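You operate a simulated robot arm through the tools that you are given. There is no shell and no other tool. Be economical: measure what you need, move in short steps, check, and stop when the job is done.

You are at the controls of a simulated robot arm. One attempt, no reset.

JOB
Mix the paint that the note names, at its speed, then switch off.
Fine: Seat the jar in the cup, swing the arm over it, set the dial, switch on and watch till the colour is even.

The check looks at the end state, three seconds after you hand in, the way a careful person would. Anything else that was tipped, shoved, dropped, spilled or broken makes it a failure.

ROBOT AND FRAMES
A 6-joint arm with a two-finger parallel gripper, fixed in place. Base frame: the origin is at the foot of the arm, x ahead of it, y to its left, z up. Lengths are in m, angles in degrees, forces in N, time in s.
With the tool pointing down near the work surface it reaches from about 0.26 to 0.68 m from the base axis. Its first joint turns from -66.0 to 66.0 degrees. Payload 2.9 kg.
Tool frame: the origin (TCP) lies between the finger pads and is the grasp point; the fingertips stand 0.03 m ahead of it; z points along the fingers, y is the line along which they close. Largest opening 0.11 m; finger width 0.02, thickness 0.01; the body of the gripper, 0.048 by 0.112 m, starts 0.055 m behind the TCP.
Orientation is that of the tool frame in the base frame, as [roll, pitch, yaw] about the fixed x, y, z axes, in that order (R = Rz(yaw) Ry(pitch) Rx(roll)). With the fingers straight down and closing along the base's y, the tool's x points along the base's -x, its y along +y and its z along -z.

CONTROLS
- The arm moves only by the tool step_arm. Its argument "motion" is text: rows parted by semicolons, each of 7 numbers parted by spaces: the finger opening in cm, from 0 to 11, then the shift along the base's x, y, z in units of 40 mm (1.0 is 40 mm), then the turn, a rotation vector about the base's x, y, z in units of 4 degrees (1.0 is 4 degrees). In form: gripper tx ty tz ax ay az; .... A call has 1 to 8 rows; each row shifts and turns the commanded pose from where the row before left it. A call with a number of a shift or a turn outside -1 to 1 is refused whole. A row lasts 0.2 s, in which the tool goes at most 0.05 m and 8.6 degrees; a call with a longer step from one row to the next is refused whole, and so is a gripper value outside its range. Where a pose cannot be reached the arm comes as near as it can. A force on the tool above 40 N (or 10 N above the force at the start of the call, whichever is more), or a blocked arm, ends the call early, and 0.2 s more pass. The fingers move at their own pace (about 0.108 m/s each) and stop on an object; they squeeze with about 44 N. The grip force told is the motor's: it shows also when the fingers shut on nothing. Time passes only in rows, and 0.2 s behind the last, so rows that do not move let the fingers close. The reply holds the time, the measured pose of the TCP, the force on the tool along the base axes, the opening and the grip force, in the units named above and with some noise, and new pictures: "show" is both (left out), scene, wrist or none.
- Cameras (640 x 400 px; columns grow to the right, rows downward): "scene" is fixed at [0.075, 0.4243, 1.3975]; the picture's right is [-0.82, -0.58, 0.00], its down [-0.26, 0.37, -0.89] and it looks along [0.51, -0.73, -0.45] (base axes); focal length 311 px, centre (320, 200). "wrist" rides on the gripper at [-0.036, 0, -0.057] in the tool frame; the picture's right is [0.00, -1.00, 0.00], its down [0.97, 0.00, -0.24] and it looks along [0.24, 0.00, 0.97] (tool axes); focal length 218 px, centre (320, 200). There is no depth. A picture from a camera that has moved, and an enlarged one, comes with that camera's place and axes in the base frame and with its lens.
- zoom(camera, box): a new picture of the part [left, top, right, bottom] of that camera's present view, enlarged. The clock stands still meanwhile.
- hand_in(): hands the job in; it is judged then, once.

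Work in short steps. Places have to be worked out from the pictures, the camera data and where the tool is seen: move nearer, look again, correct. Check each grasp and each placing, and mend what went wrong. You have 120 turns and 150 pictures in all, those below and enlarged ones among them. Open the gripper and draw the arm clear of the work before you hand the job in, unless the task says otherwise; then end with one line.

The tools are called after ">>>" as name(argument=value, ...) on one line, values as JSON. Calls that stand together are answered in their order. step_arm: Moves the arm, as the interface text tells. Its arguments: {"type":"object","properties":{"motion":{"type":"string"},"show":{"type":"string","enum":["both","scene","wrist","none"]}},"required":["motion"]} The other tools are called the same way: zoom (camera, box) takes an enlarged picture of a part of a camera's view; hand_in () hands the job in.

At the start:

```text
time: 0.0
tcp_pos: [0.2986, -0.2089, 1.0805]
orientation: [-180.0, 0.0, 180.0]
force: [0.1, 0.8, 0.6]
grip_width: 0.1101
finger_force: 0.0
```

scene: 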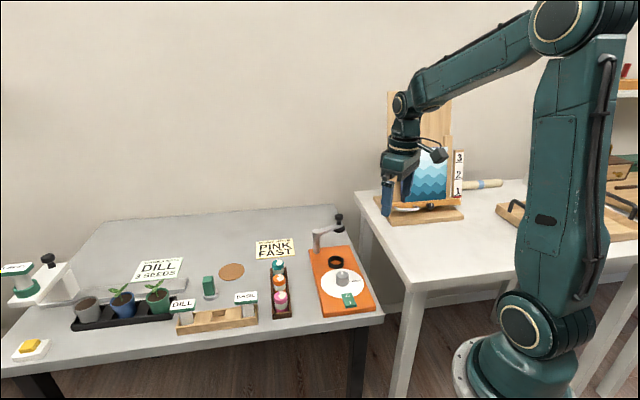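
wrist: 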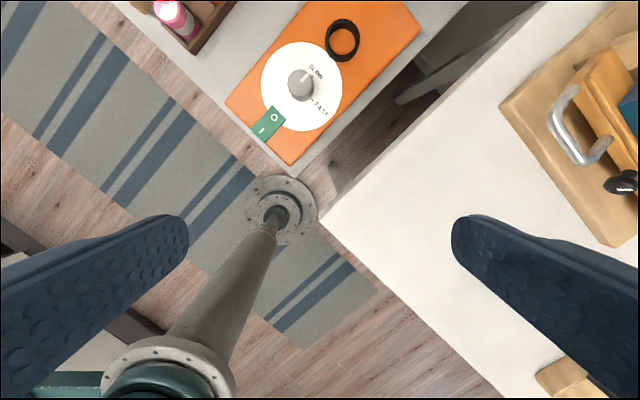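

The note seems to read "PINK FAST". I'll enlarge the mixing area and the note before moving.

>>> zoom(camera="scene", box=[240, 200, 400, 330])

>>> zoom(camera="wrist", box=[140, 0, 440, 180])

```text
3.08 times, centred on (320, 265) of scene
camera zoom: at [0.075, 0.4243, 1.3975], right [-0.82, -0.58, 0.0], down [-0.26, 0.37, -0.89], along [0.51, -0.73, -0.45], focal length 956 px, centre (320, 0)
```

zoom: 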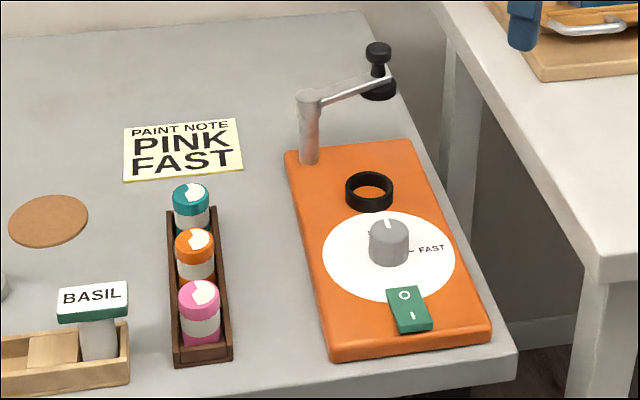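

```text
2.13 times, centred on (290, 90) of wrist
camera zoom: at [0.3351, -0.2091, 1.1389], right [0.0, -1.0, 0.0], down [-0.97, 0.0, 0.24], along [-0.24, 0.0, -0.97], focal length 466 px, centre (384, 435)
```

zoom: 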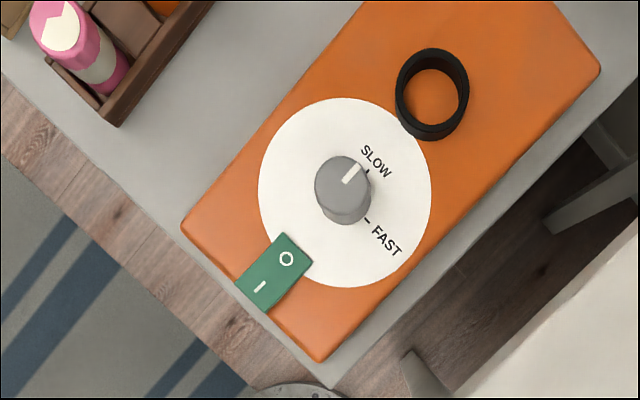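

The note says PINK, FAST. I move above the station and turn the tool by -45° to line up with the board and jar rack (both run along about (0.7,-0.7)).

>>> step_arm(motion="11 0.3 0.33 0 0 0 -1; 11 0.3 0.33 0 0 0 -1; 11 0.3 0.33 0 0 0 -1; 11 0.3 0.33 0 0 0 -1; 11 0.3 0.33 0 0 0 -1; 11 0.3 0.33 0 0 0 -1; 11 0.3 0.33 0 0 0 -1; 11 0.3 0.33 0 0 0 -1", show="none")

>>> step_arm(motion="11 0 0 0 0 0 -1; 11 0 0 0 0 0 -1; 11 0 0 0 0 0 -1; 11 0 0 0 0 0 -0.25; 11 0 0 0 0 0 0")

```text
time: 1.8
tcp_pos: [0.3961, -0.1025, 1.082]
orientation: [180.0, 0.0, 147.9]
force: [-0.5, -0.7, 0.3]
grip_width: 0.1101
finger_force: 0.0
```

```text
time: 3.0
tcp_pos: [0.3949, -0.1028, 1.0825]
orientation: [-180.0, 0.0, 135.0]
force: [0.1, 0.8, -1.0]
grip_width: 0.1099
finger_force: 0.0
camera wrist: at [0.4207, -0.1291, 1.139], right [-0.71, -0.71, 0.0], down [-0.69, 0.69, 0.24], along [-0.17, 0.17, -0.97], focal length 218 px, centre (320, 200)
```

scene: 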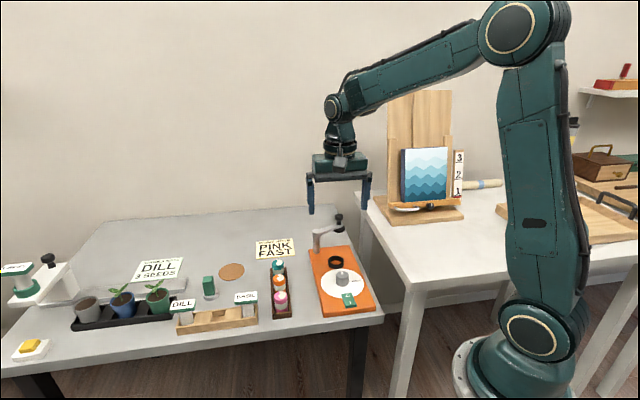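
wrist: 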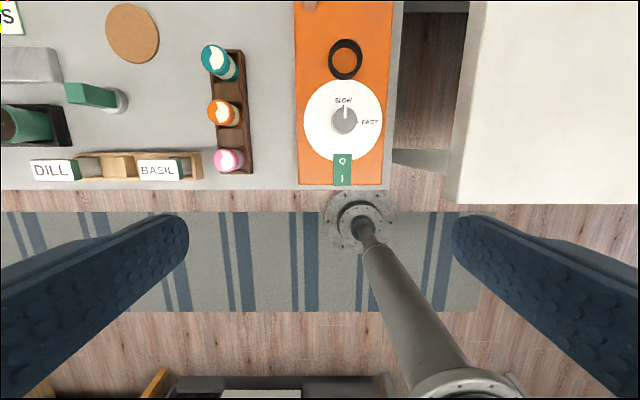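

The view is now square with the board. Rough positions: pink jar (0.50,-0.025), knob (0.426,-0.188), cup (0.48,-0.24), switch (0.37,-0.13), post around (0.57,-0.26). I advance along the board to see the swing arm and cup from above.

>>> step_arm(motion="11 0.75 -0.75 0 0 0 0; 11 0.75 -0.75 0 0 0 0; 11 0.75 -0.75 0 0 0 0; 11 0 0 0 0 0 0", show="wrist")

>>> zoom(camera="wrist", box=[190, 0, 430, 150])

>>> zoom(camera="wrist", box=[190, 130, 430, 280])

```text
time: 4.0
tcp_pos: [0.4876, -0.1932, 1.0812]
orientation: [180.0, -0.1, 135.0]
force: [0.6, -0.2, 0.4]
grip_width: 0.11
finger_force: 0.1
camera wrist: at [0.5117, -0.219, 1.1382], right [-0.71, -0.71, 0.0], down [-0.69, 0.69, 0.24], along [-0.17, 0.17, -0.97], focal length 218 px, centre (320, 200)
```

wrist: 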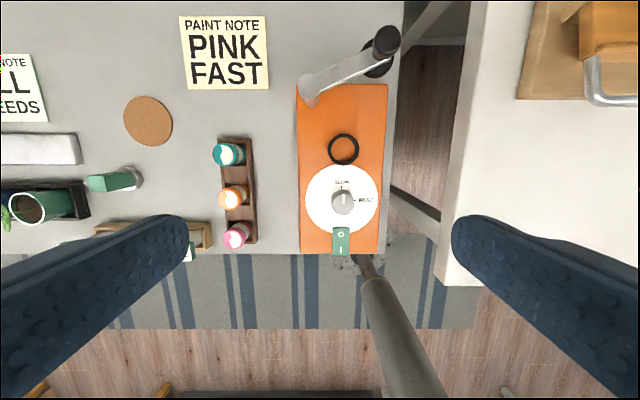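

```text
2.67 times, centred on (310, 75) of wrist
camera zoom: at [0.5117, -0.219, 1.1382], right [-0.71, -0.71, 0.0], down [-0.69, 0.69, 0.24], along [-0.17, 0.17, -0.97], focal length 582 px, centre (347, 533)
```

zoom: 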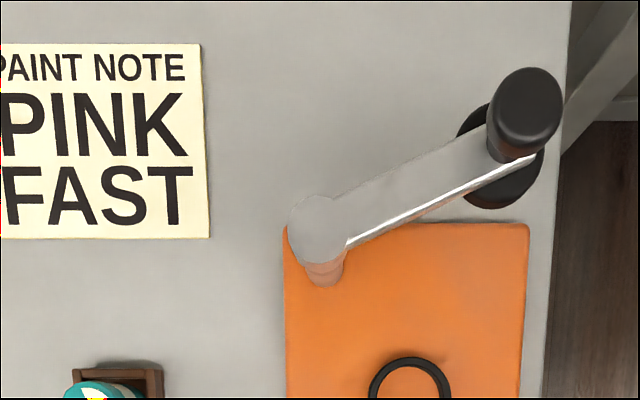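

```text
2.67 times, centred on (310, 205) of wrist
camera zoom: at [0.5117, -0.219, 1.1382], right [-0.71, -0.71, 0.0], down [-0.69, 0.69, 0.24], along [-0.17, 0.17, -0.97], focal length 582 px, centre (347, 187)
```

zoom: 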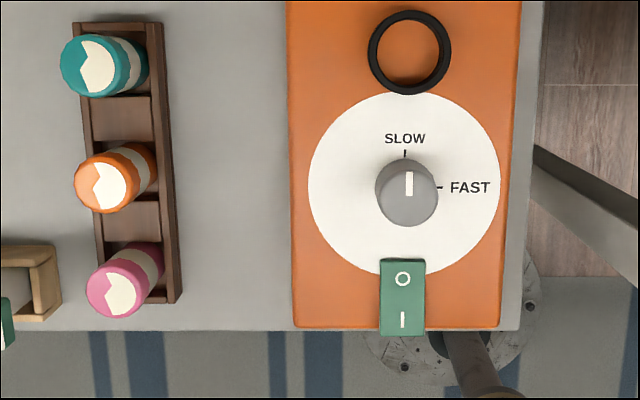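

The layout is clear: pink jar top at about (0.51,-0.018,0.81), diameter about 0.035. I go over it and descend part-way to refine.

>>> step_arm(motion="11 0.115 0.875 0 0 0 0; 11 0.115 0.875 0 0 0 0; 11 0.115 0.875 0 0 0 0; 11 0.115 0.875 0 0 0 0; 11 0.115 0.875 0 0 0 0; 11 0 0 -1 0 0 0; 11 0 0 -1 0 0 0; 11 0 0 -1 0 0 0", show="none")

>>> step_arm(motion="11 0 0 -0.5 0 0 0; 11 0 0 0 0 0 0")

```text
time: 5.8
tcp_pos: [0.5085, -0.0173, 0.9604]
orientation: [-180.0, 0.1, 135.0]
force: [-0.1, 0.6, 0.6]
grip_width: 0.1099
finger_force: 0.0
```

```text
time: 6.4
tcp_pos: [0.5101, -0.0177, 0.941]
orientation: [179.9, 0.0, 135.1]
force: [-0.4, 0.0, 0.1]
grip_width: 0.1099
finger_force: 0.0
camera wrist: at [0.5339, -0.0441, 0.9982], right [-0.71, -0.71, 0.0], down [-0.69, 0.69, 0.24], along [-0.17, 0.17, -0.97], focal length 218 px, centre (320, 200)
```

scene: 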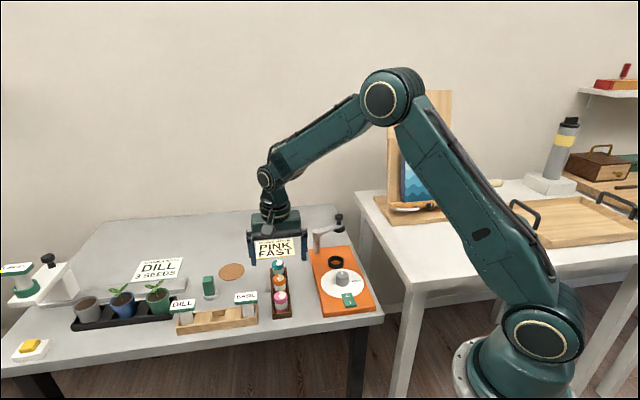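
wrist: 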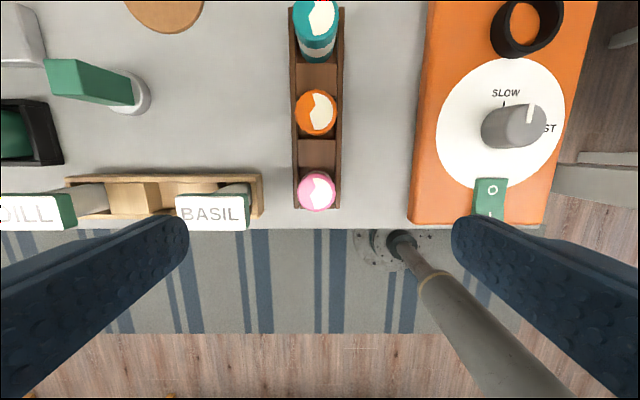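

Jar is nearly centred under the tool (off about 2–3 mm). The seed box is close on the left, so I narrow the opening to 6 cm and descend partway, then check.

>>> step_arm(motion="6 0.025 0.06 0 0 0 0; 6 0 0 0 0 0 0; 6 0 0 -1 0 0 0; 6 0 0 -0.8 0 0 0; 6 0 0 0 0 0 0", show="wrist")

>>> zoom(camera="scene", box=[220, 230, 340, 330])

```text
time: 7.6
tcp_pos: [0.5091, -0.0144, 0.869]
orientation: [-180.0, 0.0, 135.0]
force: [-0.7, 0.4, -0.3]
grip_width: 0.0598
finger_force: 0.1
camera wrist: at [0.5348, -0.041, 0.9261], right [-0.71, -0.71, 0.0], down [-0.69, 0.69, 0.24], along [-0.17, 0.17, -0.97], focal length 218 px, centre (320, 200)
```

wrist: 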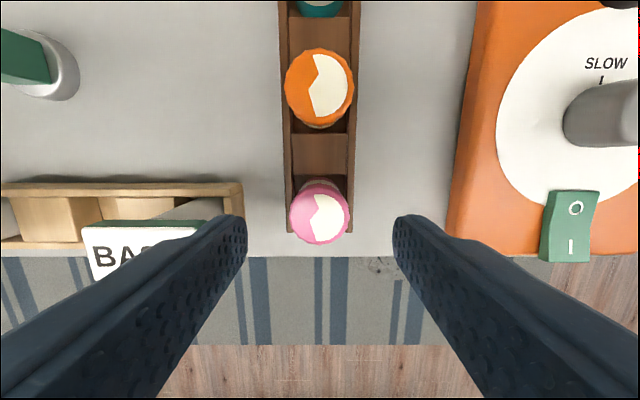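

```text
4.00 times, centred on (280, 280) of scene
camera zoom: at [0.075, 0.4243, 1.3975], right [-0.82, -0.58, 0.0], down [-0.26, 0.37, -0.89], along [0.51, -0.73, -0.45], focal length 1243 px, centre (480, -120)
```

zoom: 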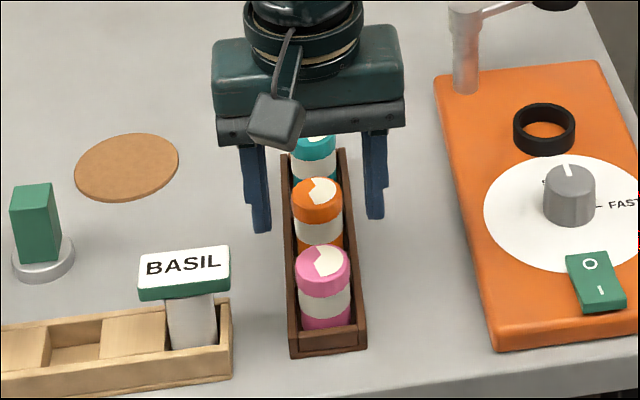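

Jar sits right between the fingers, clear of the seed box. I go down to TCP z≈0.816 (tips above the rack walls) and close.

>>> step_arm(motion="6 0 0 -0.7 0 0 0; 6 0 0 -0.62 0 0 0; 6 0 0 0 0 0 0", show="scene")

>>> zoom(camera="scene", box=[220, 230, 340, 330])

```text
time: 8.4
tcp_pos: [0.5091, -0.0152, 0.8166]
orientation: [-179.9, 0.0, 135.0]
force: [-0.3, -0.5, 0.0]
grip_width: 0.0599
finger_force: 0.0
```

scene: 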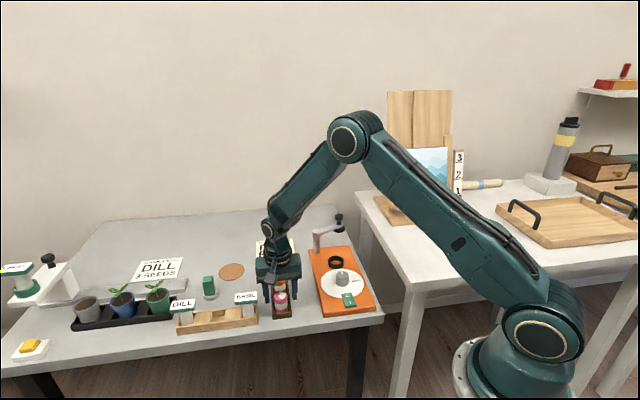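

```text
4.00 times, centred on (280, 280) of scene
camera zoom: at [0.075, 0.4243, 1.3975], right [-0.82, -0.58, 0.0], down [-0.26, 0.37, -0.89], along [0.51, -0.73, -0.45], focal length 1243 px, centre (480, -120)
```

zoom: 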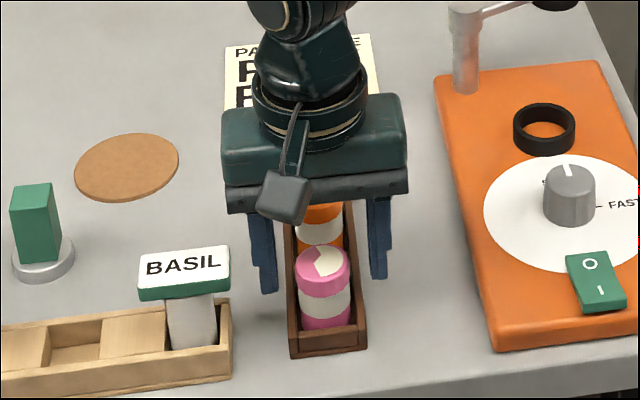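

The fingers straddle the jar's upper body. Closing and lifting slightly to test the grip.

>>> step_arm(motion="6 -0.035 0.035 0 0 0 0; 0 0 0 0 0 0 0; 0 0 0 0 0 0 0; 0 0 0 0 0 0 0; 0 0 0 0 0 0 0", show="none")

>>> step_arm(motion="0 0 0 0.4 0 0 0; 0 0 0 0.6 0 0 0; 0 0 0 1 0 0 0; 0 0 0 1 0 0 0; 0 0 0 0 0 0 0")

>>> zoom(camera="scene", box=[220, 210, 340, 310])

```text
time: 9.6
tcp_pos: [0.5084, -0.0136, 0.8171]
orientation: [180.0, 0.0, 135.0]
force: [-0.1, 1.0, 1.2]
grip_width: 0.0334
finger_force: 44.0
```

```text
time: 10.8
tcp_pos: [0.5078, -0.0137, 0.9356]
orientation: [-180.0, 0.0, 135.0]
force: [0.3, -0.1, -1.0]
grip_width: 0.0336
finger_force: 43.9
camera wrist: at [0.5341, -0.0401, 0.9938], right [-0.71, -0.71, 0.0], down [-0.69, 0.69, 0.24], along [-0.17, 0.17, -0.97], focal length 218 px, centre (320, 200)
```

scene: 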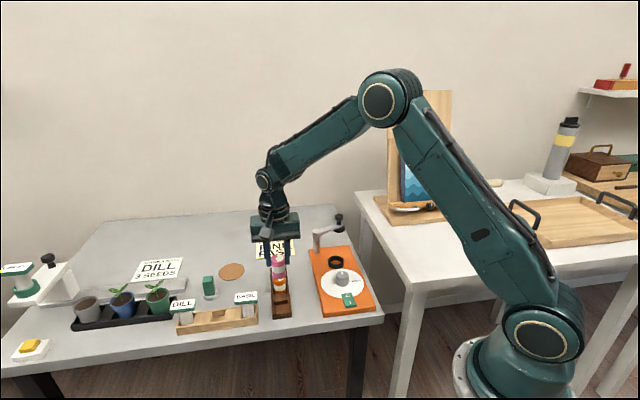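
wrist: 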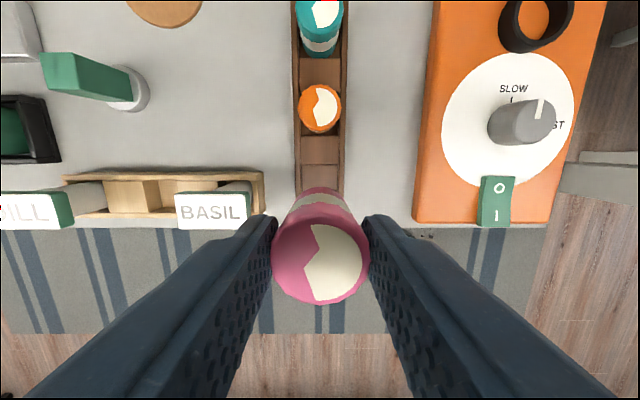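

```text
4.00 times, centred on (280, 260) of scene
camera zoom: at [0.075, 0.4243, 1.3975], right [-0.82, -0.58, 0.0], down [-0.26, 0.37, -0.89], along [0.51, -0.73, -0.45], focal length 1243 px, centre (480, -40)
```

zoom: 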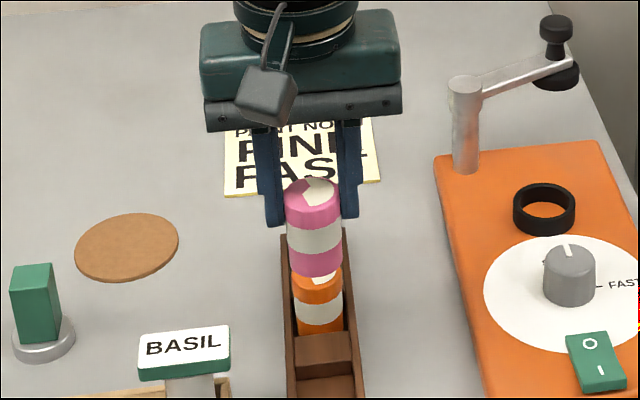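

Jar is held firmly, centred (bottom about 57 mm below TCP). Cup centre estimated at (0.4826,-0.2408); I carry the jar over it at this height.

>>> step_arm(motion="0 -0.105 -0.946 0 0 0 0; 0 -0.105 -0.946 0 0 0 0; 0 -0.105 -0.946 0 0 0 0; 0 -0.105 -0.946 0 0 0 0; 0 -0.105 -0.946 0 0 0 0; 0 -0.105 -0.946 0 0 0 0; 0 0 0 0 0 0 0; 0 0 0 0 0 0 0")

>>> zoom(camera="scene", box=[275, 200, 395, 300])

>>> zoom(camera="wrist", box=[220, 100, 420, 300])

```text
time: 12.6
tcp_pos: [0.4816, -0.2413, 0.9362]
orientation: [180.0, 0.1, 135.0]
force: [0.6, 0.5, -1.2]
grip_width: 0.0337
finger_force: 44.0
camera wrist: at [0.507, -0.2671, 0.994], right [-0.71, -0.71, 0.0], down [-0.69, 0.69, 0.24], along [-0.17, 0.17, -0.97], focal length 218 px, centre (320, 200)
```

scene: 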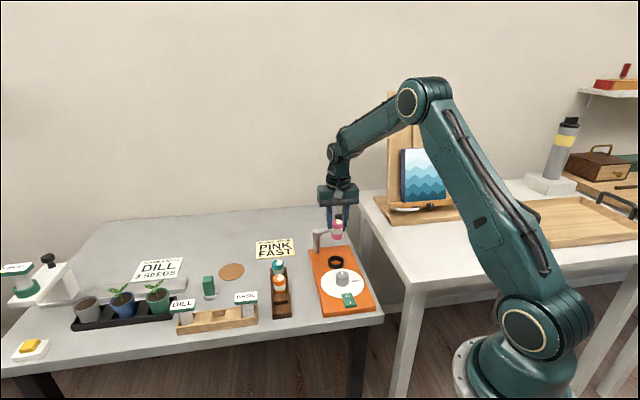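
wrist: 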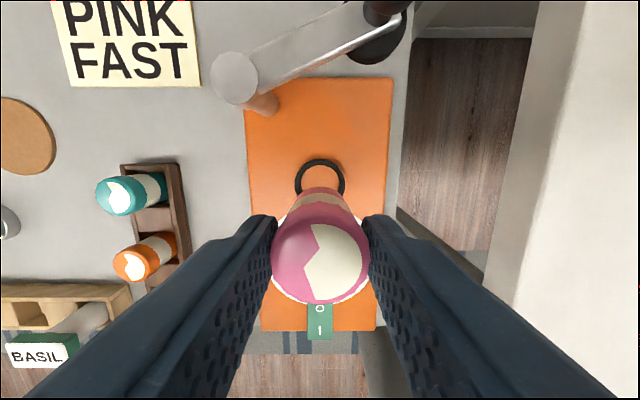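

```text
4.00 times, centred on (335, 250) of scene
camera zoom: at [0.075, 0.4243, 1.3975], right [-0.82, -0.58, 0.0], down [-0.26, 0.37, -0.89], along [0.51, -0.73, -0.45], focal length 1243 px, centre (260, 0)
```

zoom: 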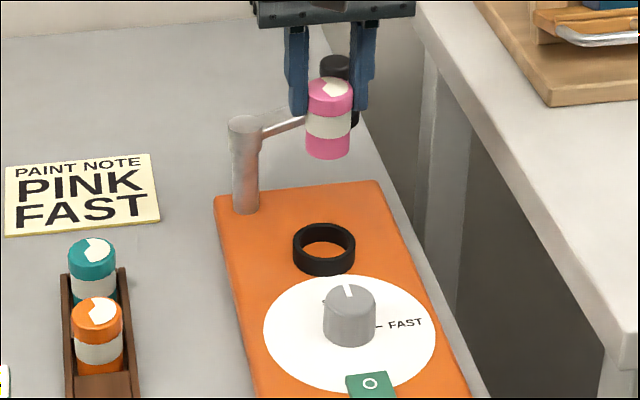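

```text
2.00 times, centred on (320, 200) of wrist
camera zoom: at [0.507, -0.2671, 0.994], right [-0.71, -0.71, 0.0], down [-0.69, 0.69, 0.24], along [-0.17, 0.17, -0.97], focal length 436 px, centre (320, 200)
```

zoom: 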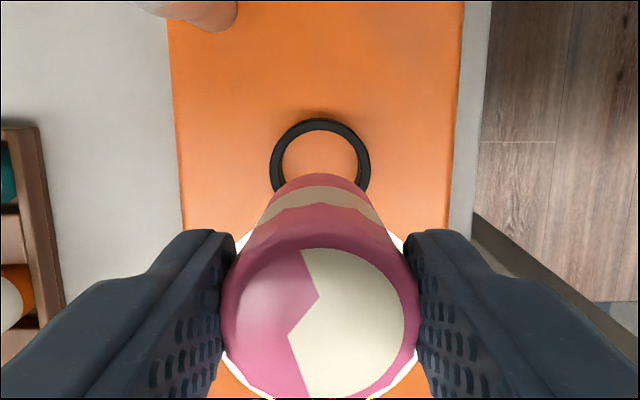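

The jar is about 1 mm from aligned with the cup; cup clearance is tight. I descend to just above the rim and re-check.

>>> step_arm(motion="0 0.015 0 -0.9 0 0 0; 0 0 0 -0.7 0 0 0; 0 0 0 0 0 0 0; 0 0 0 0 0 0 0", show="none")

>>> zoom(camera="scene", box=[300, 220, 380, 280])

>>> zoom(camera="wrist", box=[240, 110, 400, 270])

```text
time: 13.6
tcp_pos: [0.4825, -0.2419, 0.8727]
orientation: [180.0, -0.1, 135.0]
force: [0.7, 0.7, -1.0]
grip_width: 0.0337
finger_force: 43.2
```

```text
6.67 times, centred on (340, 250) of scene
camera zoom: at [0.075, 0.4243, 1.3975], right [-0.82, -0.58, 0.0], down [-0.26, 0.37, -0.89], along [0.51, -0.73, -0.45], focal length 2071 px, centre (187, -133)
```

zoom: 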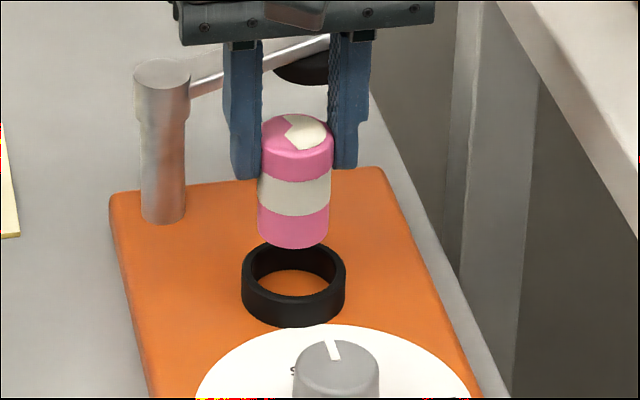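

```text
2.50 times, centred on (320, 190) of wrist
camera zoom: at [0.5084, -0.2669, 0.9303], right [-0.71, -0.71, 0.0], down [-0.69, 0.69, 0.24], along [-0.17, 0.17, -0.97], focal length 546 px, centre (320, 225)
```

zoom: 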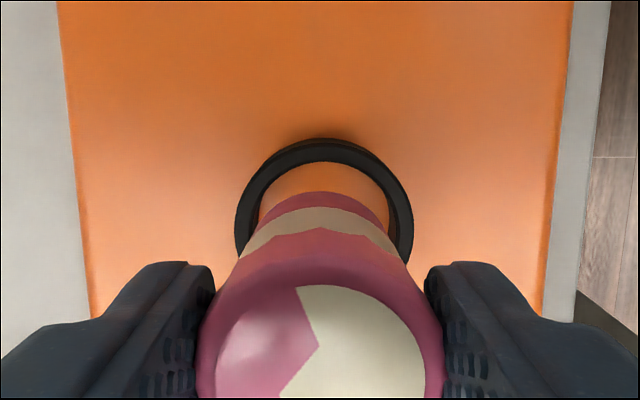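

Alignment within about 1 mm and the cup looks a few mm wider than the jar. Small correction and lower slowly.

>>> step_arm(motion="0 0.01 -0.03 -0.4 0 0 0; 0 0 0 -0.35 0 0 0; 0 0 0 0 0 0 0", show="none")

>>> zoom(camera="scene", box=[300, 220, 380, 280])

```text
time: 14.4
tcp_pos: [0.4825, -0.2416, 0.8443]
orientation: [180.0, 0.0, 135.0]
force: [-0.7, -0.6, -0.7]
grip_width: 0.0334
finger_force: 43.9
```

```text
6.67 times, centred on (340, 250) of scene
camera zoom: at [0.075, 0.4243, 1.3975], right [-0.82, -0.58, 0.0], down [-0.26, 0.37, -0.89], along [0.51, -0.73, -0.45], focal length 2071 px, centre (187, -133)
```

zoom: 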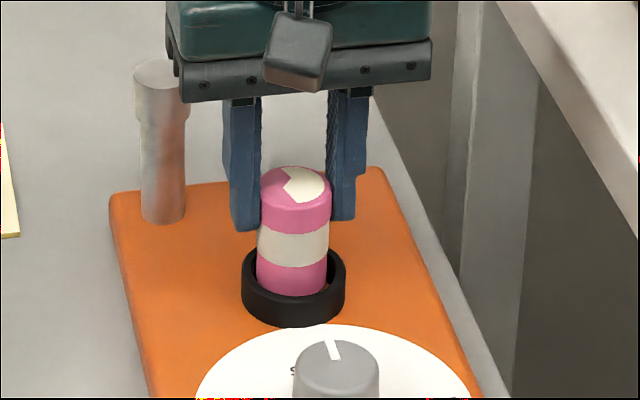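

The jar is entering the cup, centred. Lowering in small steps, watching force.

>>> step_arm(motion="0 0 0 -0.08 0 0 0; 0 0 0 -0.08 0 0 0; 0 0 0 0 0 0 0", show="none")

>>> step_arm(motion="0 0 0 -0.06 0 0 0; 0 0 0 0 0 0 0", show="none")

>>> zoom(camera="scene", box=[300, 220, 380, 280])

```text
time: 15.2
tcp_pos: [0.4829, -0.2414, 0.8376]
orientation: [180.0, 0.0, 135.0]
force: [1.0, 0.2, -0.4]
grip_width: 0.0334
finger_force: 43.9
```

```text
time: 15.8
tcp_pos: [0.4837, -0.2422, 0.834]
orientation: [-179.9, 0.1, 135.0]
force: [-0.1, 0.0, -1.0]
grip_width: 0.0336
finger_force: 43.9
```

```text
6.67 times, centred on (340, 250) of scene
camera zoom: at [0.075, 0.4243, 1.3975], right [-0.82, -0.58, 0.0], down [-0.26, 0.37, -0.89], along [0.51, -0.73, -0.45], focal length 2071 px, centre (187, -133)
```

zoom: 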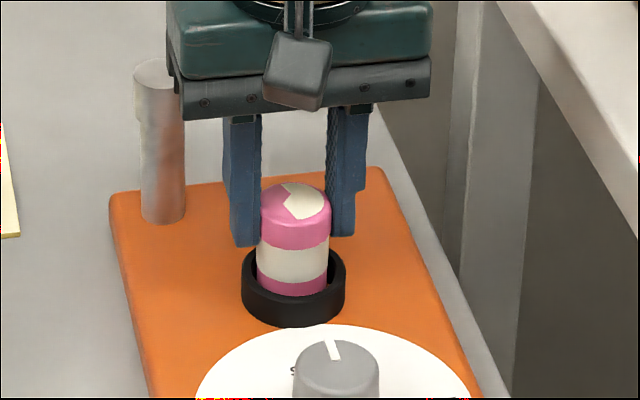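

No contact force yet. Continue down in 2 mm steps.

>>> step_arm(motion="0 0 0 -0.05 0 0 0; 0 0 0 0 0 0 0", show="none")

>>> step_arm(motion="0 0 0 -0.05 0 0 0; 0 0 0 0 0 0 0", show="none")

>>> step_arm(motion="0 0 0 -0.05 0 0 0; 0 0 0 0 0 0 0", show="none")

>>> zoom(camera="scene", box=[300, 220, 380, 280])

```text
time: 16.4
tcp_pos: [0.4829, -0.2424, 0.833]
orientation: [180.0, 0.2, 134.9]
force: [-3.7, 2.2, 10.4]
grip_width: 0.0336
finger_force: 43.5
```

```text
time: 17.0
tcp_pos: [0.484, -0.2428, 0.8319]
orientation: [179.9, 0.2, 135.0]
force: [-7.3, 4.2, 30.0]
grip_width: 0.0335
finger_force: 44.5
```

```text
time: 17.6
tcp_pos: [0.4845, -0.2434, 0.8291]
orientation: [179.9, 0.3, 135.0]
force: [-4.0, 0.5, 28.1]
grip_width: 0.0332
finger_force: 43.9
```

```text
6.67 times, centred on (340, 250) of scene
camera zoom: at [0.0744, 0.4245, 1.3975], right [-0.82, -0.58, 0.0], down [-0.26, 0.37, -0.89], along [0.51, -0.73, -0.45], focal length 2071 px, centre (187, -133)
```

zoom: 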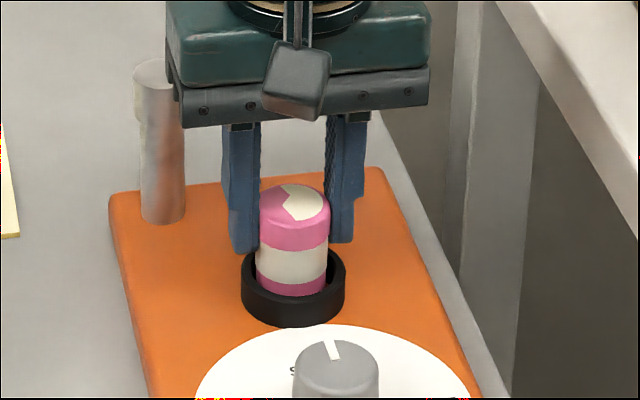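

Contact at TCP 0.833: the jar rests on the cup floor. I relax the preload and open.

>>> step_arm(motion="0 0 0 0.06 0 0 0; 0 0 0 0 0 0 0; 6 0 0 0 0 0 0; 6 0 0 0 0 0 0; 6 0 0 0 0 0 0", show="none")

>>> step_arm(motion="6 0 0 1 0 0 0; 6 0 0 1 0 0 0; 6 0 0 1 0 0 0; 6 0 0 0 0 0 0", show="wrist")

>>> zoom(camera="scene", box=[300, 220, 380, 280])

```text
time: 18.8
tcp_pos: [0.4839, -0.2411, 0.8299]
orientation: [179.9, 0.0, 135.0]
force: [0.7, 0.2, 0.6]
grip_width: 0.0598
finger_force: 0.1
```

```text
time: 19.8
tcp_pos: [0.4838, -0.2433, 0.9511]
orientation: [-180.0, -0.1, 135.0]
force: [-0.5, 0.6, 0.4]
grip_width: 0.0601
finger_force: 0.0
camera wrist: at [0.51, -0.2687, 1.0081], right [-0.71, -0.71, 0.0], down [-0.69, 0.69, 0.24], along [-0.17, 0.17, -0.97], focal length 218 px, centre (320, 200)
```

wrist: 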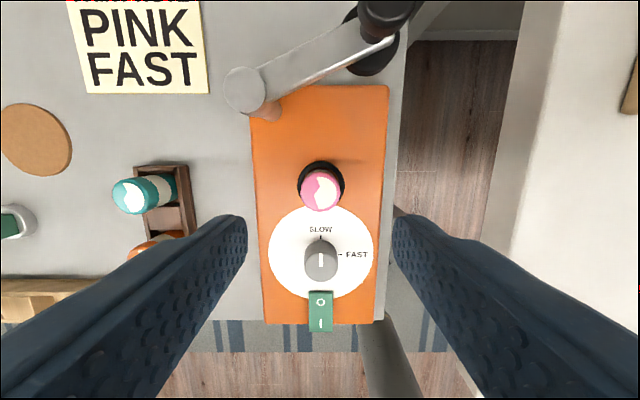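

```text
6.67 times, centred on (340, 250) of scene
camera zoom: at [0.075, 0.4243, 1.3975], right [-0.82, -0.58, 0.0], down [-0.26, 0.37, -0.89], along [0.51, -0.73, -0.45], focal length 2071 px, centre (187, -133)
```

zoom: 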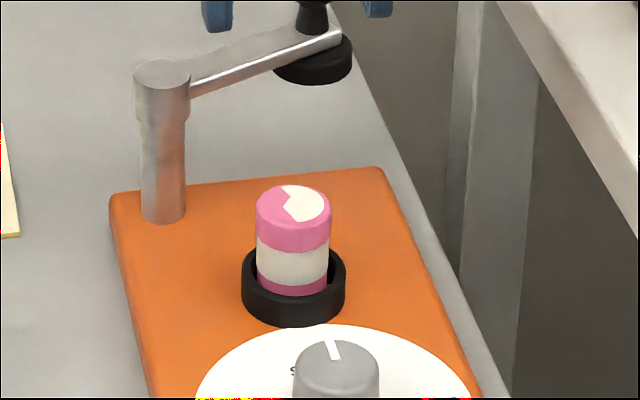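

Jar seated upright in the cup. The swing arm's handle is estimated at (0.536,-0.338), head top z≈0.89. I move above it at safe height and look.

>>> step_arm(motion="6 0 0 0.75 0 0 0; 6 0.42 -0.79 0 0 0 0; 6 0.42 -0.79 0 0 0 0; 6 0.42 -0.79 0 0 0 0; 6 0 0 0 0 0 0; 6 0 0 0 0 0 0")

>>> zoom(camera="scene", box=[300, 190, 380, 250])

>>> zoom(camera="wrist", box=[220, 100, 420, 300])

```text
time: 21.2
tcp_pos: [0.5356, -0.3351, 0.9805]
orientation: [-179.9, -0.1, 134.9]
force: [0.2, 0.1, 0.0]
grip_width: 0.0602
finger_force: 0.1
camera wrist: at [0.5596, -0.3621, 1.0373], right [-0.71, -0.71, 0.0], down [-0.69, 0.69, 0.24], along [-0.17, 0.17, -0.97], focal length 218 px, centre (320, 200)
```

scene: 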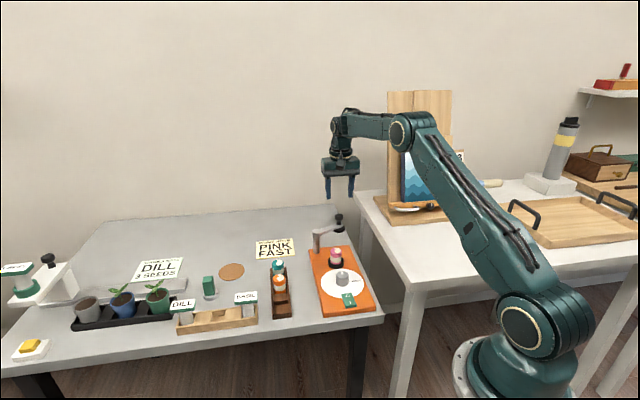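
wrist: 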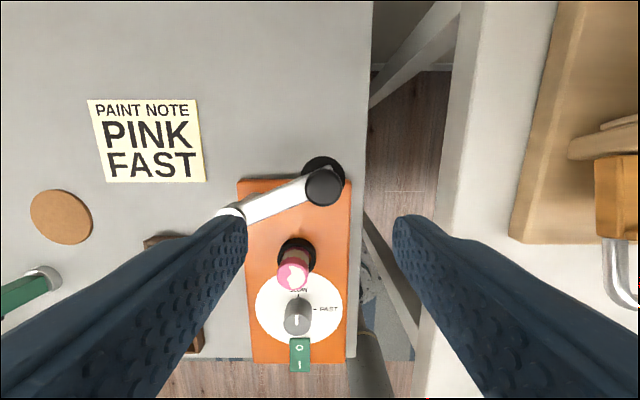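

```text
6.67 times, centred on (340, 220) of scene
camera zoom: at [0.075, 0.4243, 1.3975], right [-0.82, -0.58, 0.0], down [-0.26, 0.37, -0.89], along [0.51, -0.73, -0.45], focal length 2071 px, centre (187, 67)
```

zoom: 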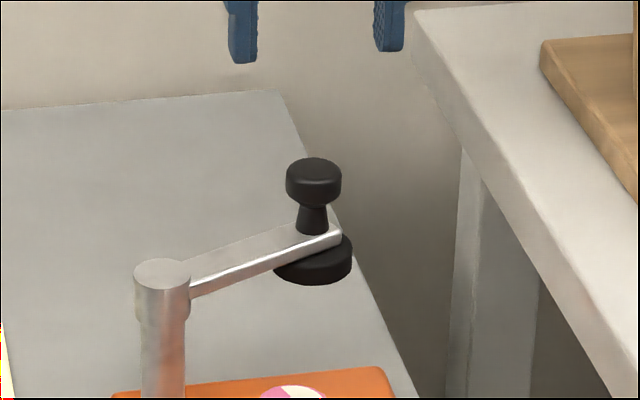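

```text
2.00 times, centred on (320, 200) of wrist
camera zoom: at [0.5596, -0.3621, 1.0373], right [-0.71, -0.71, 0.0], down [-0.69, 0.69, 0.24], along [-0.17, 0.17, -0.97], focal length 436 px, centre (320, 200)
```

zoom: 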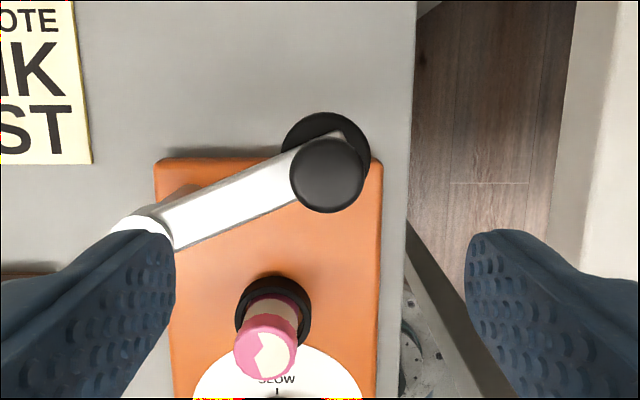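

Handle head located at about (0.5385,-0.343), head z 0.872–0.886, 28 mm across; arm top at about 0.85. I descend around the head (tips at 0.858, above the arm), check.

>>> step_arm(motion="6 0.07 -0.19 -0.8 0 0 0; 6 0 0 -0.8 0 0 0; 6 0 0 0 0 0 0", show="wrist")

>>> zoom(camera="scene", box=[300, 190, 380, 250])

```text
time: 22.0
tcp_pos: [0.5376, -0.3433, 0.9176]
orientation: [-179.9, 0.0, 135.1]
force: [0.3, 0.1, -0.5]
grip_width: 0.06
finger_force: 0.0
camera wrist: at [0.563, -0.3698, 0.9735], right [-0.71, -0.71, 0.0], down [-0.69, 0.69, 0.24], along [-0.17, 0.17, -0.97], focal length 218 px, centre (320, 200)
```

wrist: 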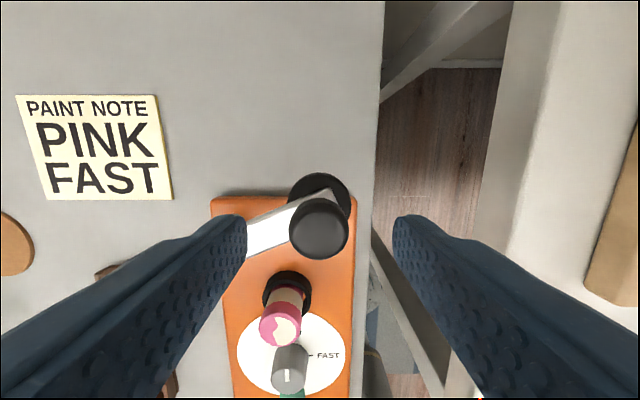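

```text
6.67 times, centred on (340, 220) of scene
camera zoom: at [0.075, 0.4243, 1.3975], right [-0.82, -0.58, 0.0], down [-0.26, 0.37, -0.89], along [0.51, -0.73, -0.45], focal length 2071 px, centre (187, 67)
```

zoom: 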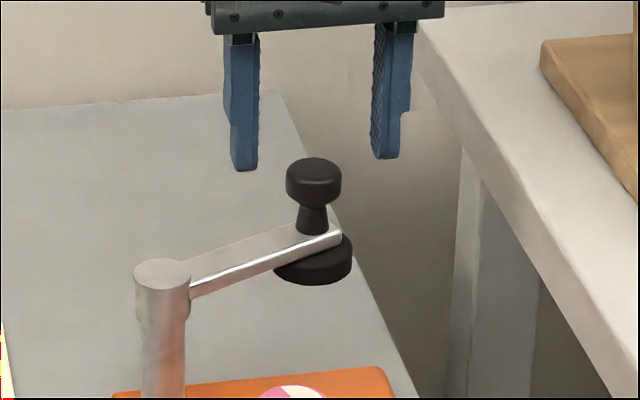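

Centred. Descend and close on the handle.

>>> step_arm(motion="6 0 0 -0.7 0 0 0; 6 0 0 0 0 0 0; 0 0 0 0 0 0 0; 0 0 0 0 0 0 0; 0 0 0 0 0 0 0", show="wrist")

>>> zoom(camera="scene", box=[300, 190, 380, 250])

```text
time: 23.2
tcp_pos: [0.5377, -0.343, 0.8889]
orientation: [179.9, -0.1, 135.1]
force: [2.1, 7.6, -0.9]
grip_width: 0.0271
finger_force: 45.4
camera wrist: at [0.5628, -0.3692, 0.9455], right [-0.71, -0.71, 0.0], down [-0.69, 0.68, 0.24], along [-0.17, 0.17, -0.97], focal length 218 px, centre (320, 200)
```

wrist: 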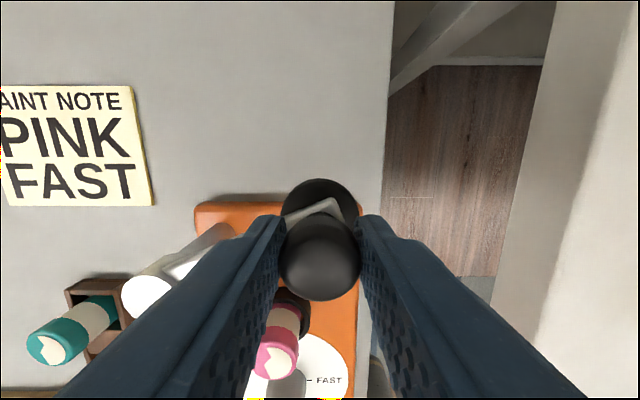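

```text
6.67 times, centred on (340, 220) of scene
camera zoom: at [0.075, 0.4245, 1.3974], right [-0.82, -0.58, 0.0], down [-0.26, 0.37, -0.89], along [0.51, -0.73, -0.45], focal length 2071 px, centre (187, 67)
```

zoom: 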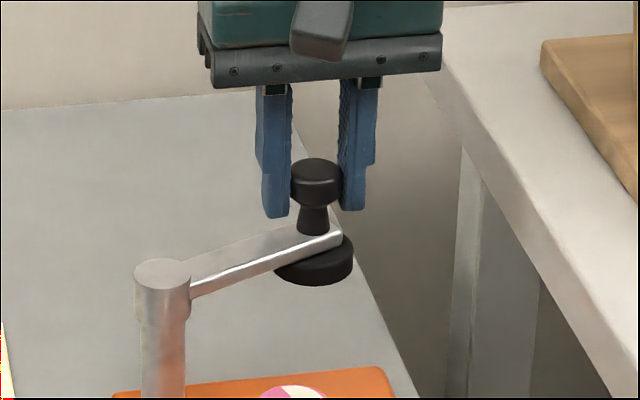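

Handle gripped. I swing it clockwise about the post (centre ≈(0.568,-0.259), r≈0.089), first 40°, turning the tool along.

>>> step_arm(motion="0 -0.181 0.074 0 0 0 -1; 0 -0.173 0.089 0 0 0 -1; 0 -0.165 0.104 0 0 0 -1; 0 -0.155 0.118 0 0 0 -1; 0 0 0 0 0 0 0", show="scene")

>>> zoom(camera="scene", box=[290, 190, 390, 265])

```text
time: 24.4
tcp_pos: [0.5116, -0.3284, 0.8892]
orientation: [179.9, 0.1, 119.0]
force: [20.2, 8.7, -8.0]
grip_width: 0.0272
finger_force: 44.8
```

scene: 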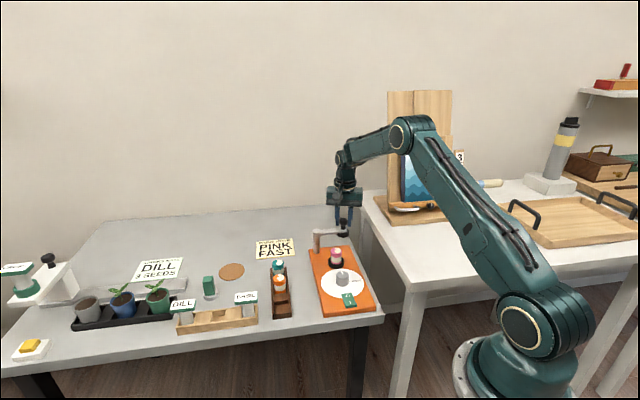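

```text
5.33 times, centred on (340, 228) of scene
camera zoom: at [0.0756, 0.4245, 1.3974], right [-0.82, -0.58, 0.0], down [-0.26, 0.37, -0.89], along [0.51, -0.73, -0.45], focal length 1657 px, centre (213, 53)
```

zoom: 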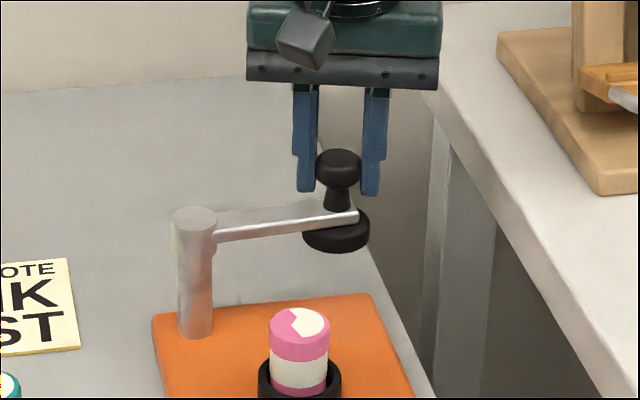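

Arm is swinging; the reading shows about 20 N pulling inward, so my circle is slightly too wide. I shift in 2 mm and continue.

>>> step_arm(motion="0 -0.11 0.17 0 0 0 -1; 0 -0.13 0.14 0 0 0 -1; 0 -0.118 0.151 0 0 0 -1; 0 -0.104 0.161 0 0 0 -1; 0 0 0 0 0 0 0", show="none")

>>> zoom(camera="scene", box=[290, 190, 390, 265])

```text
time: 25.6
tcp_pos: [0.491, -0.3055, 0.8885]
orientation: [179.9, 0.1, 102.8]
force: [13.1, -7.3, -6.7]
grip_width: 0.0274
finger_force: 45.1
```

```text
5.33 times, centred on (340, 228) of scene
camera zoom: at [0.0754, 0.4241, 1.3976], right [-0.82, -0.58, 0.0], down [-0.26, 0.37, -0.89], along [0.51, -0.73, -0.45], focal length 1657 px, centre (213, 53)
```

zoom: 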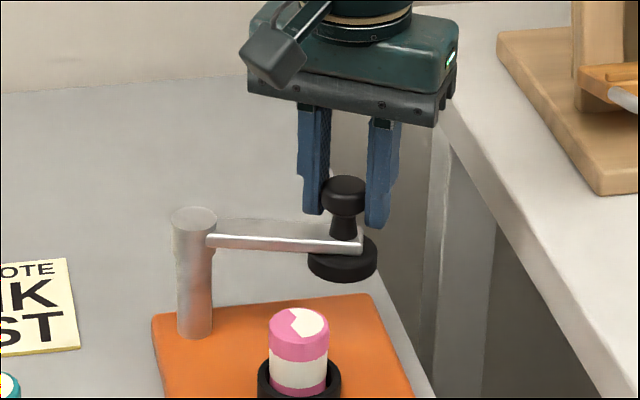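

Good, force is now mainly tangential friction. Continue 16° more and check disc-to-jar clearance before it overlaps.

>>> step_arm(motion="0 -0.09 0.178 0 0 0 -1; 0 -0.079 0.182 0 0 0 -1; 0 -0.062 0.189 0 0 0 -1; 0 0 0 0 0 0 0", show="wrist")

>>> zoom(camera="scene", box=[290, 190, 390, 265])

```text
time: 26.6
tcp_pos: [0.4828, -0.2831, 0.8899]
orientation: [-180.0, 0.1, 90.9]
force: [6.4, -8.8, -3.1]
grip_width: 0.0276
finger_force: 44.9
camera wrist: at [0.4825, -0.3192, 0.9456], right [-1.0, -0.02, 0.0], down [-0.02, 0.97, 0.24], along [0.0, 0.24, -0.97], focal length 218 px, centre (320, 200)
```

wrist: 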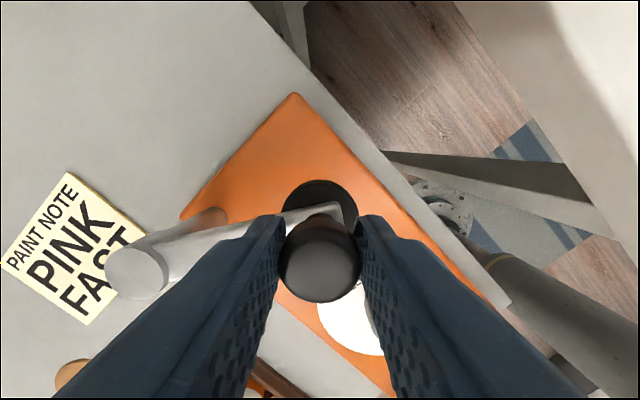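

```text
5.33 times, centred on (340, 228) of scene
camera zoom: at [0.0751, 0.4241, 1.3976], right [-0.82, -0.58, 0.0], down [-0.26, 0.37, -0.89], along [0.51, -0.73, -0.45], focal length 1657 px, centre (213, 53)
```

zoom: 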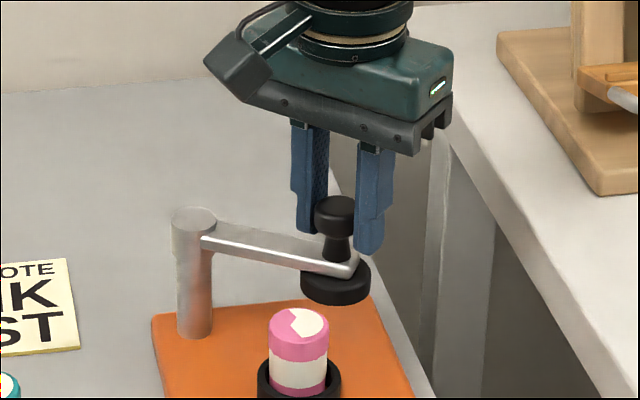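

Disc underside and jar top are close in height (both ≈0.827 by my estimate), so I go on slowly and watch both jar and force.

>>> step_arm(motion="0 -0.024 0.096 0 0 0 -0.6; 0 -0.021 0.097 0 0 0 -0.6; 0 0 0 0 0 0 0", show="none")

>>> zoom(camera="scene", box=[300, 210, 380, 270])

```text
time: 27.4
tcp_pos: [0.4801, -0.2743, 0.8873]
orientation: [-179.9, 0.0, 86.0]
force: [1.7, -8.6, -3.5]
grip_width: 0.0275
finger_force: 44.7
```

```text
6.67 times, centred on (340, 240) of scene
camera zoom: at [0.075, 0.4241, 1.3976], right [-0.82, -0.58, 0.0], down [-0.26, 0.37, -0.89], along [0.51, -0.73, -0.45], focal length 2071 px, centre (187, -67)
```

zoom: 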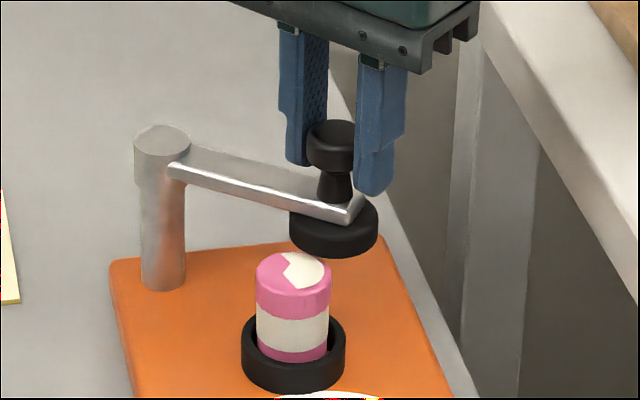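

Disc already overlaps the jar edge with no change in force, so there is clearance. Continuing.

>>> step_arm(motion="0 -0.013 0.097 0 0 0 -0.6; 0 -0.011 0.097 0 0 0 -0.6; 0 -0.005 0.097 0 0 0 -0.6; 0 0 0.097 0 0 0 -0.6; 0 0 0 0 0 0 0", show="none")

>>> zoom(camera="scene", box=[300, 210, 380, 270])

```text
time: 28.6
tcp_pos: [0.479, -0.2579, 0.8886]
orientation: [-179.9, 0.0, 76.6]
force: [-3.3, -7.2, -1.8]
grip_width: 0.0276
finger_force: 45.0
```

```text
6.67 times, centred on (340, 240) of scene
camera zoom: at [0.0749, 0.4241, 1.3976], right [-0.82, -0.58, 0.0], down [-0.26, 0.37, -0.89], along [0.51, -0.73, -0.45], focal length 2071 px, centre (187, -67)
```

zoom: 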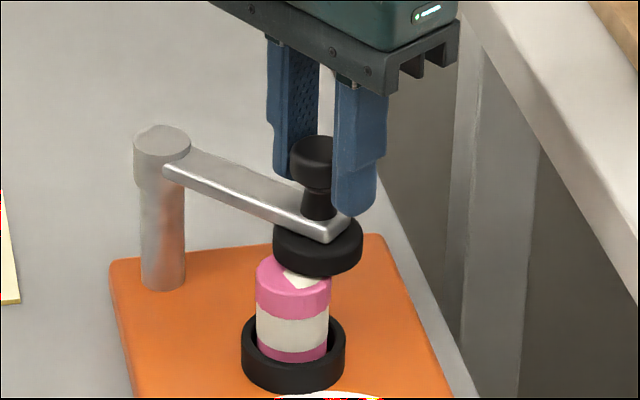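

Still clear. Continue to bring the disc centrally over the cup.

>>> step_arm(motion="0 0.008 0.1 0 0 0 -0.6; 0 0.014 0.1 0 0 0 -0.6; 0 0.02 0.1 0 0 0 -0.6; 0 0.025 0.1 0 0 0 -0.6; 0 0 0 0 0 0 0", show="none")

>>> zoom(camera="scene", box=[300, 210, 380, 270])

>>> zoom(camera="wrist", box=[220, 100, 420, 300])

```text
time: 29.8
tcp_pos: [0.48, -0.2438, 0.8882]
orientation: [-179.8, 0.0, 66.9]
force: [-22.7, -3.2, 4.1]
grip_width: 0.0271
finger_force: 44.4
```

```text
6.67 times, centred on (340, 240) of scene
camera zoom: at [0.0743, 0.4243, 1.3975], right [-0.82, -0.58, 0.0], down [-0.26, 0.37, -0.89], along [0.51, -0.73, -0.45], focal length 2071 px, centre (187, -67)
```

zoom: 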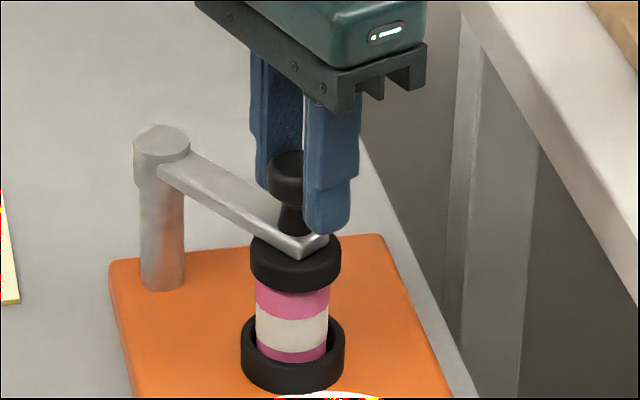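

```text
2.00 times, centred on (320, 200) of wrist
camera zoom: at [0.4661, -0.2766, 0.9456], right [-0.92, 0.39, 0.0], down [0.38, 0.89, 0.24], along [0.09, 0.22, -0.97], focal length 436 px, centre (320, 200)
```

zoom: 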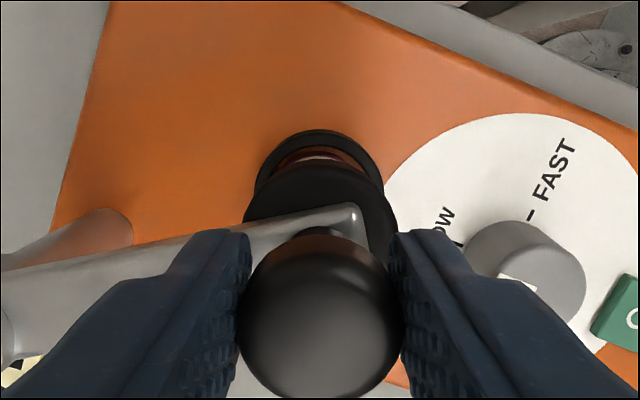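

Nearly aligned; arm is being pulled slightly inward, so I relax outward 1 mm and advance the last ~2°.

>>> step_arm(motion="0 -0.03 0.035 0 0 0 -0.3; 0 0.003 0.035 0 0 0 -0.3; 0 0 0 0 0 0 0", show="none")

>>> zoom(camera="scene", box=[300, 210, 380, 270])

>>> zoom(camera="wrist", box=[220, 100, 420, 300])

```text
time: 30.6
tcp_pos: [0.4795, -0.2415, 0.8888]
orientation: [-179.9, 0.2, 64.4]
force: [-17.4, -17.6, -3.3]
grip_width: 0.0273
finger_force: 44.8
```

```text
6.67 times, centred on (340, 240) of scene
camera zoom: at [0.0746, 0.4238, 1.3977], right [-0.82, -0.58, 0.0], down [-0.26, 0.37, -0.89], along [0.51, -0.73, -0.45], focal length 2071 px, centre (187, -67)
```

zoom: 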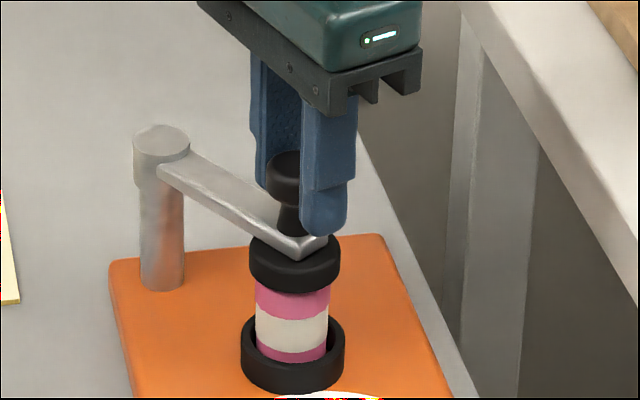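

```text
2.00 times, centred on (320, 200) of wrist
camera zoom: at [0.4646, -0.2747, 0.9456], right [-0.9, 0.43, 0.0], down [0.42, 0.88, 0.24], along [0.1, 0.21, -0.97], focal length 436 px, centre (320, 200)
```

zoom: 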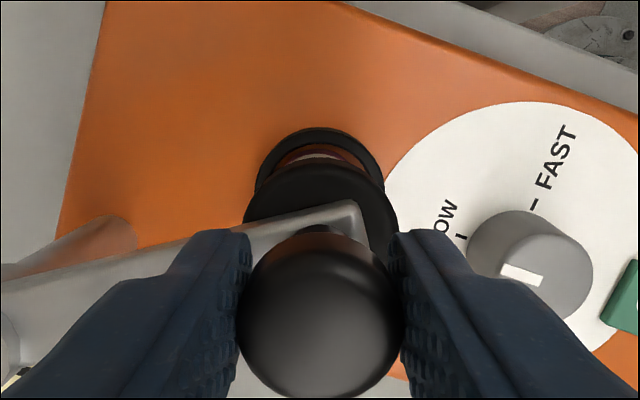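

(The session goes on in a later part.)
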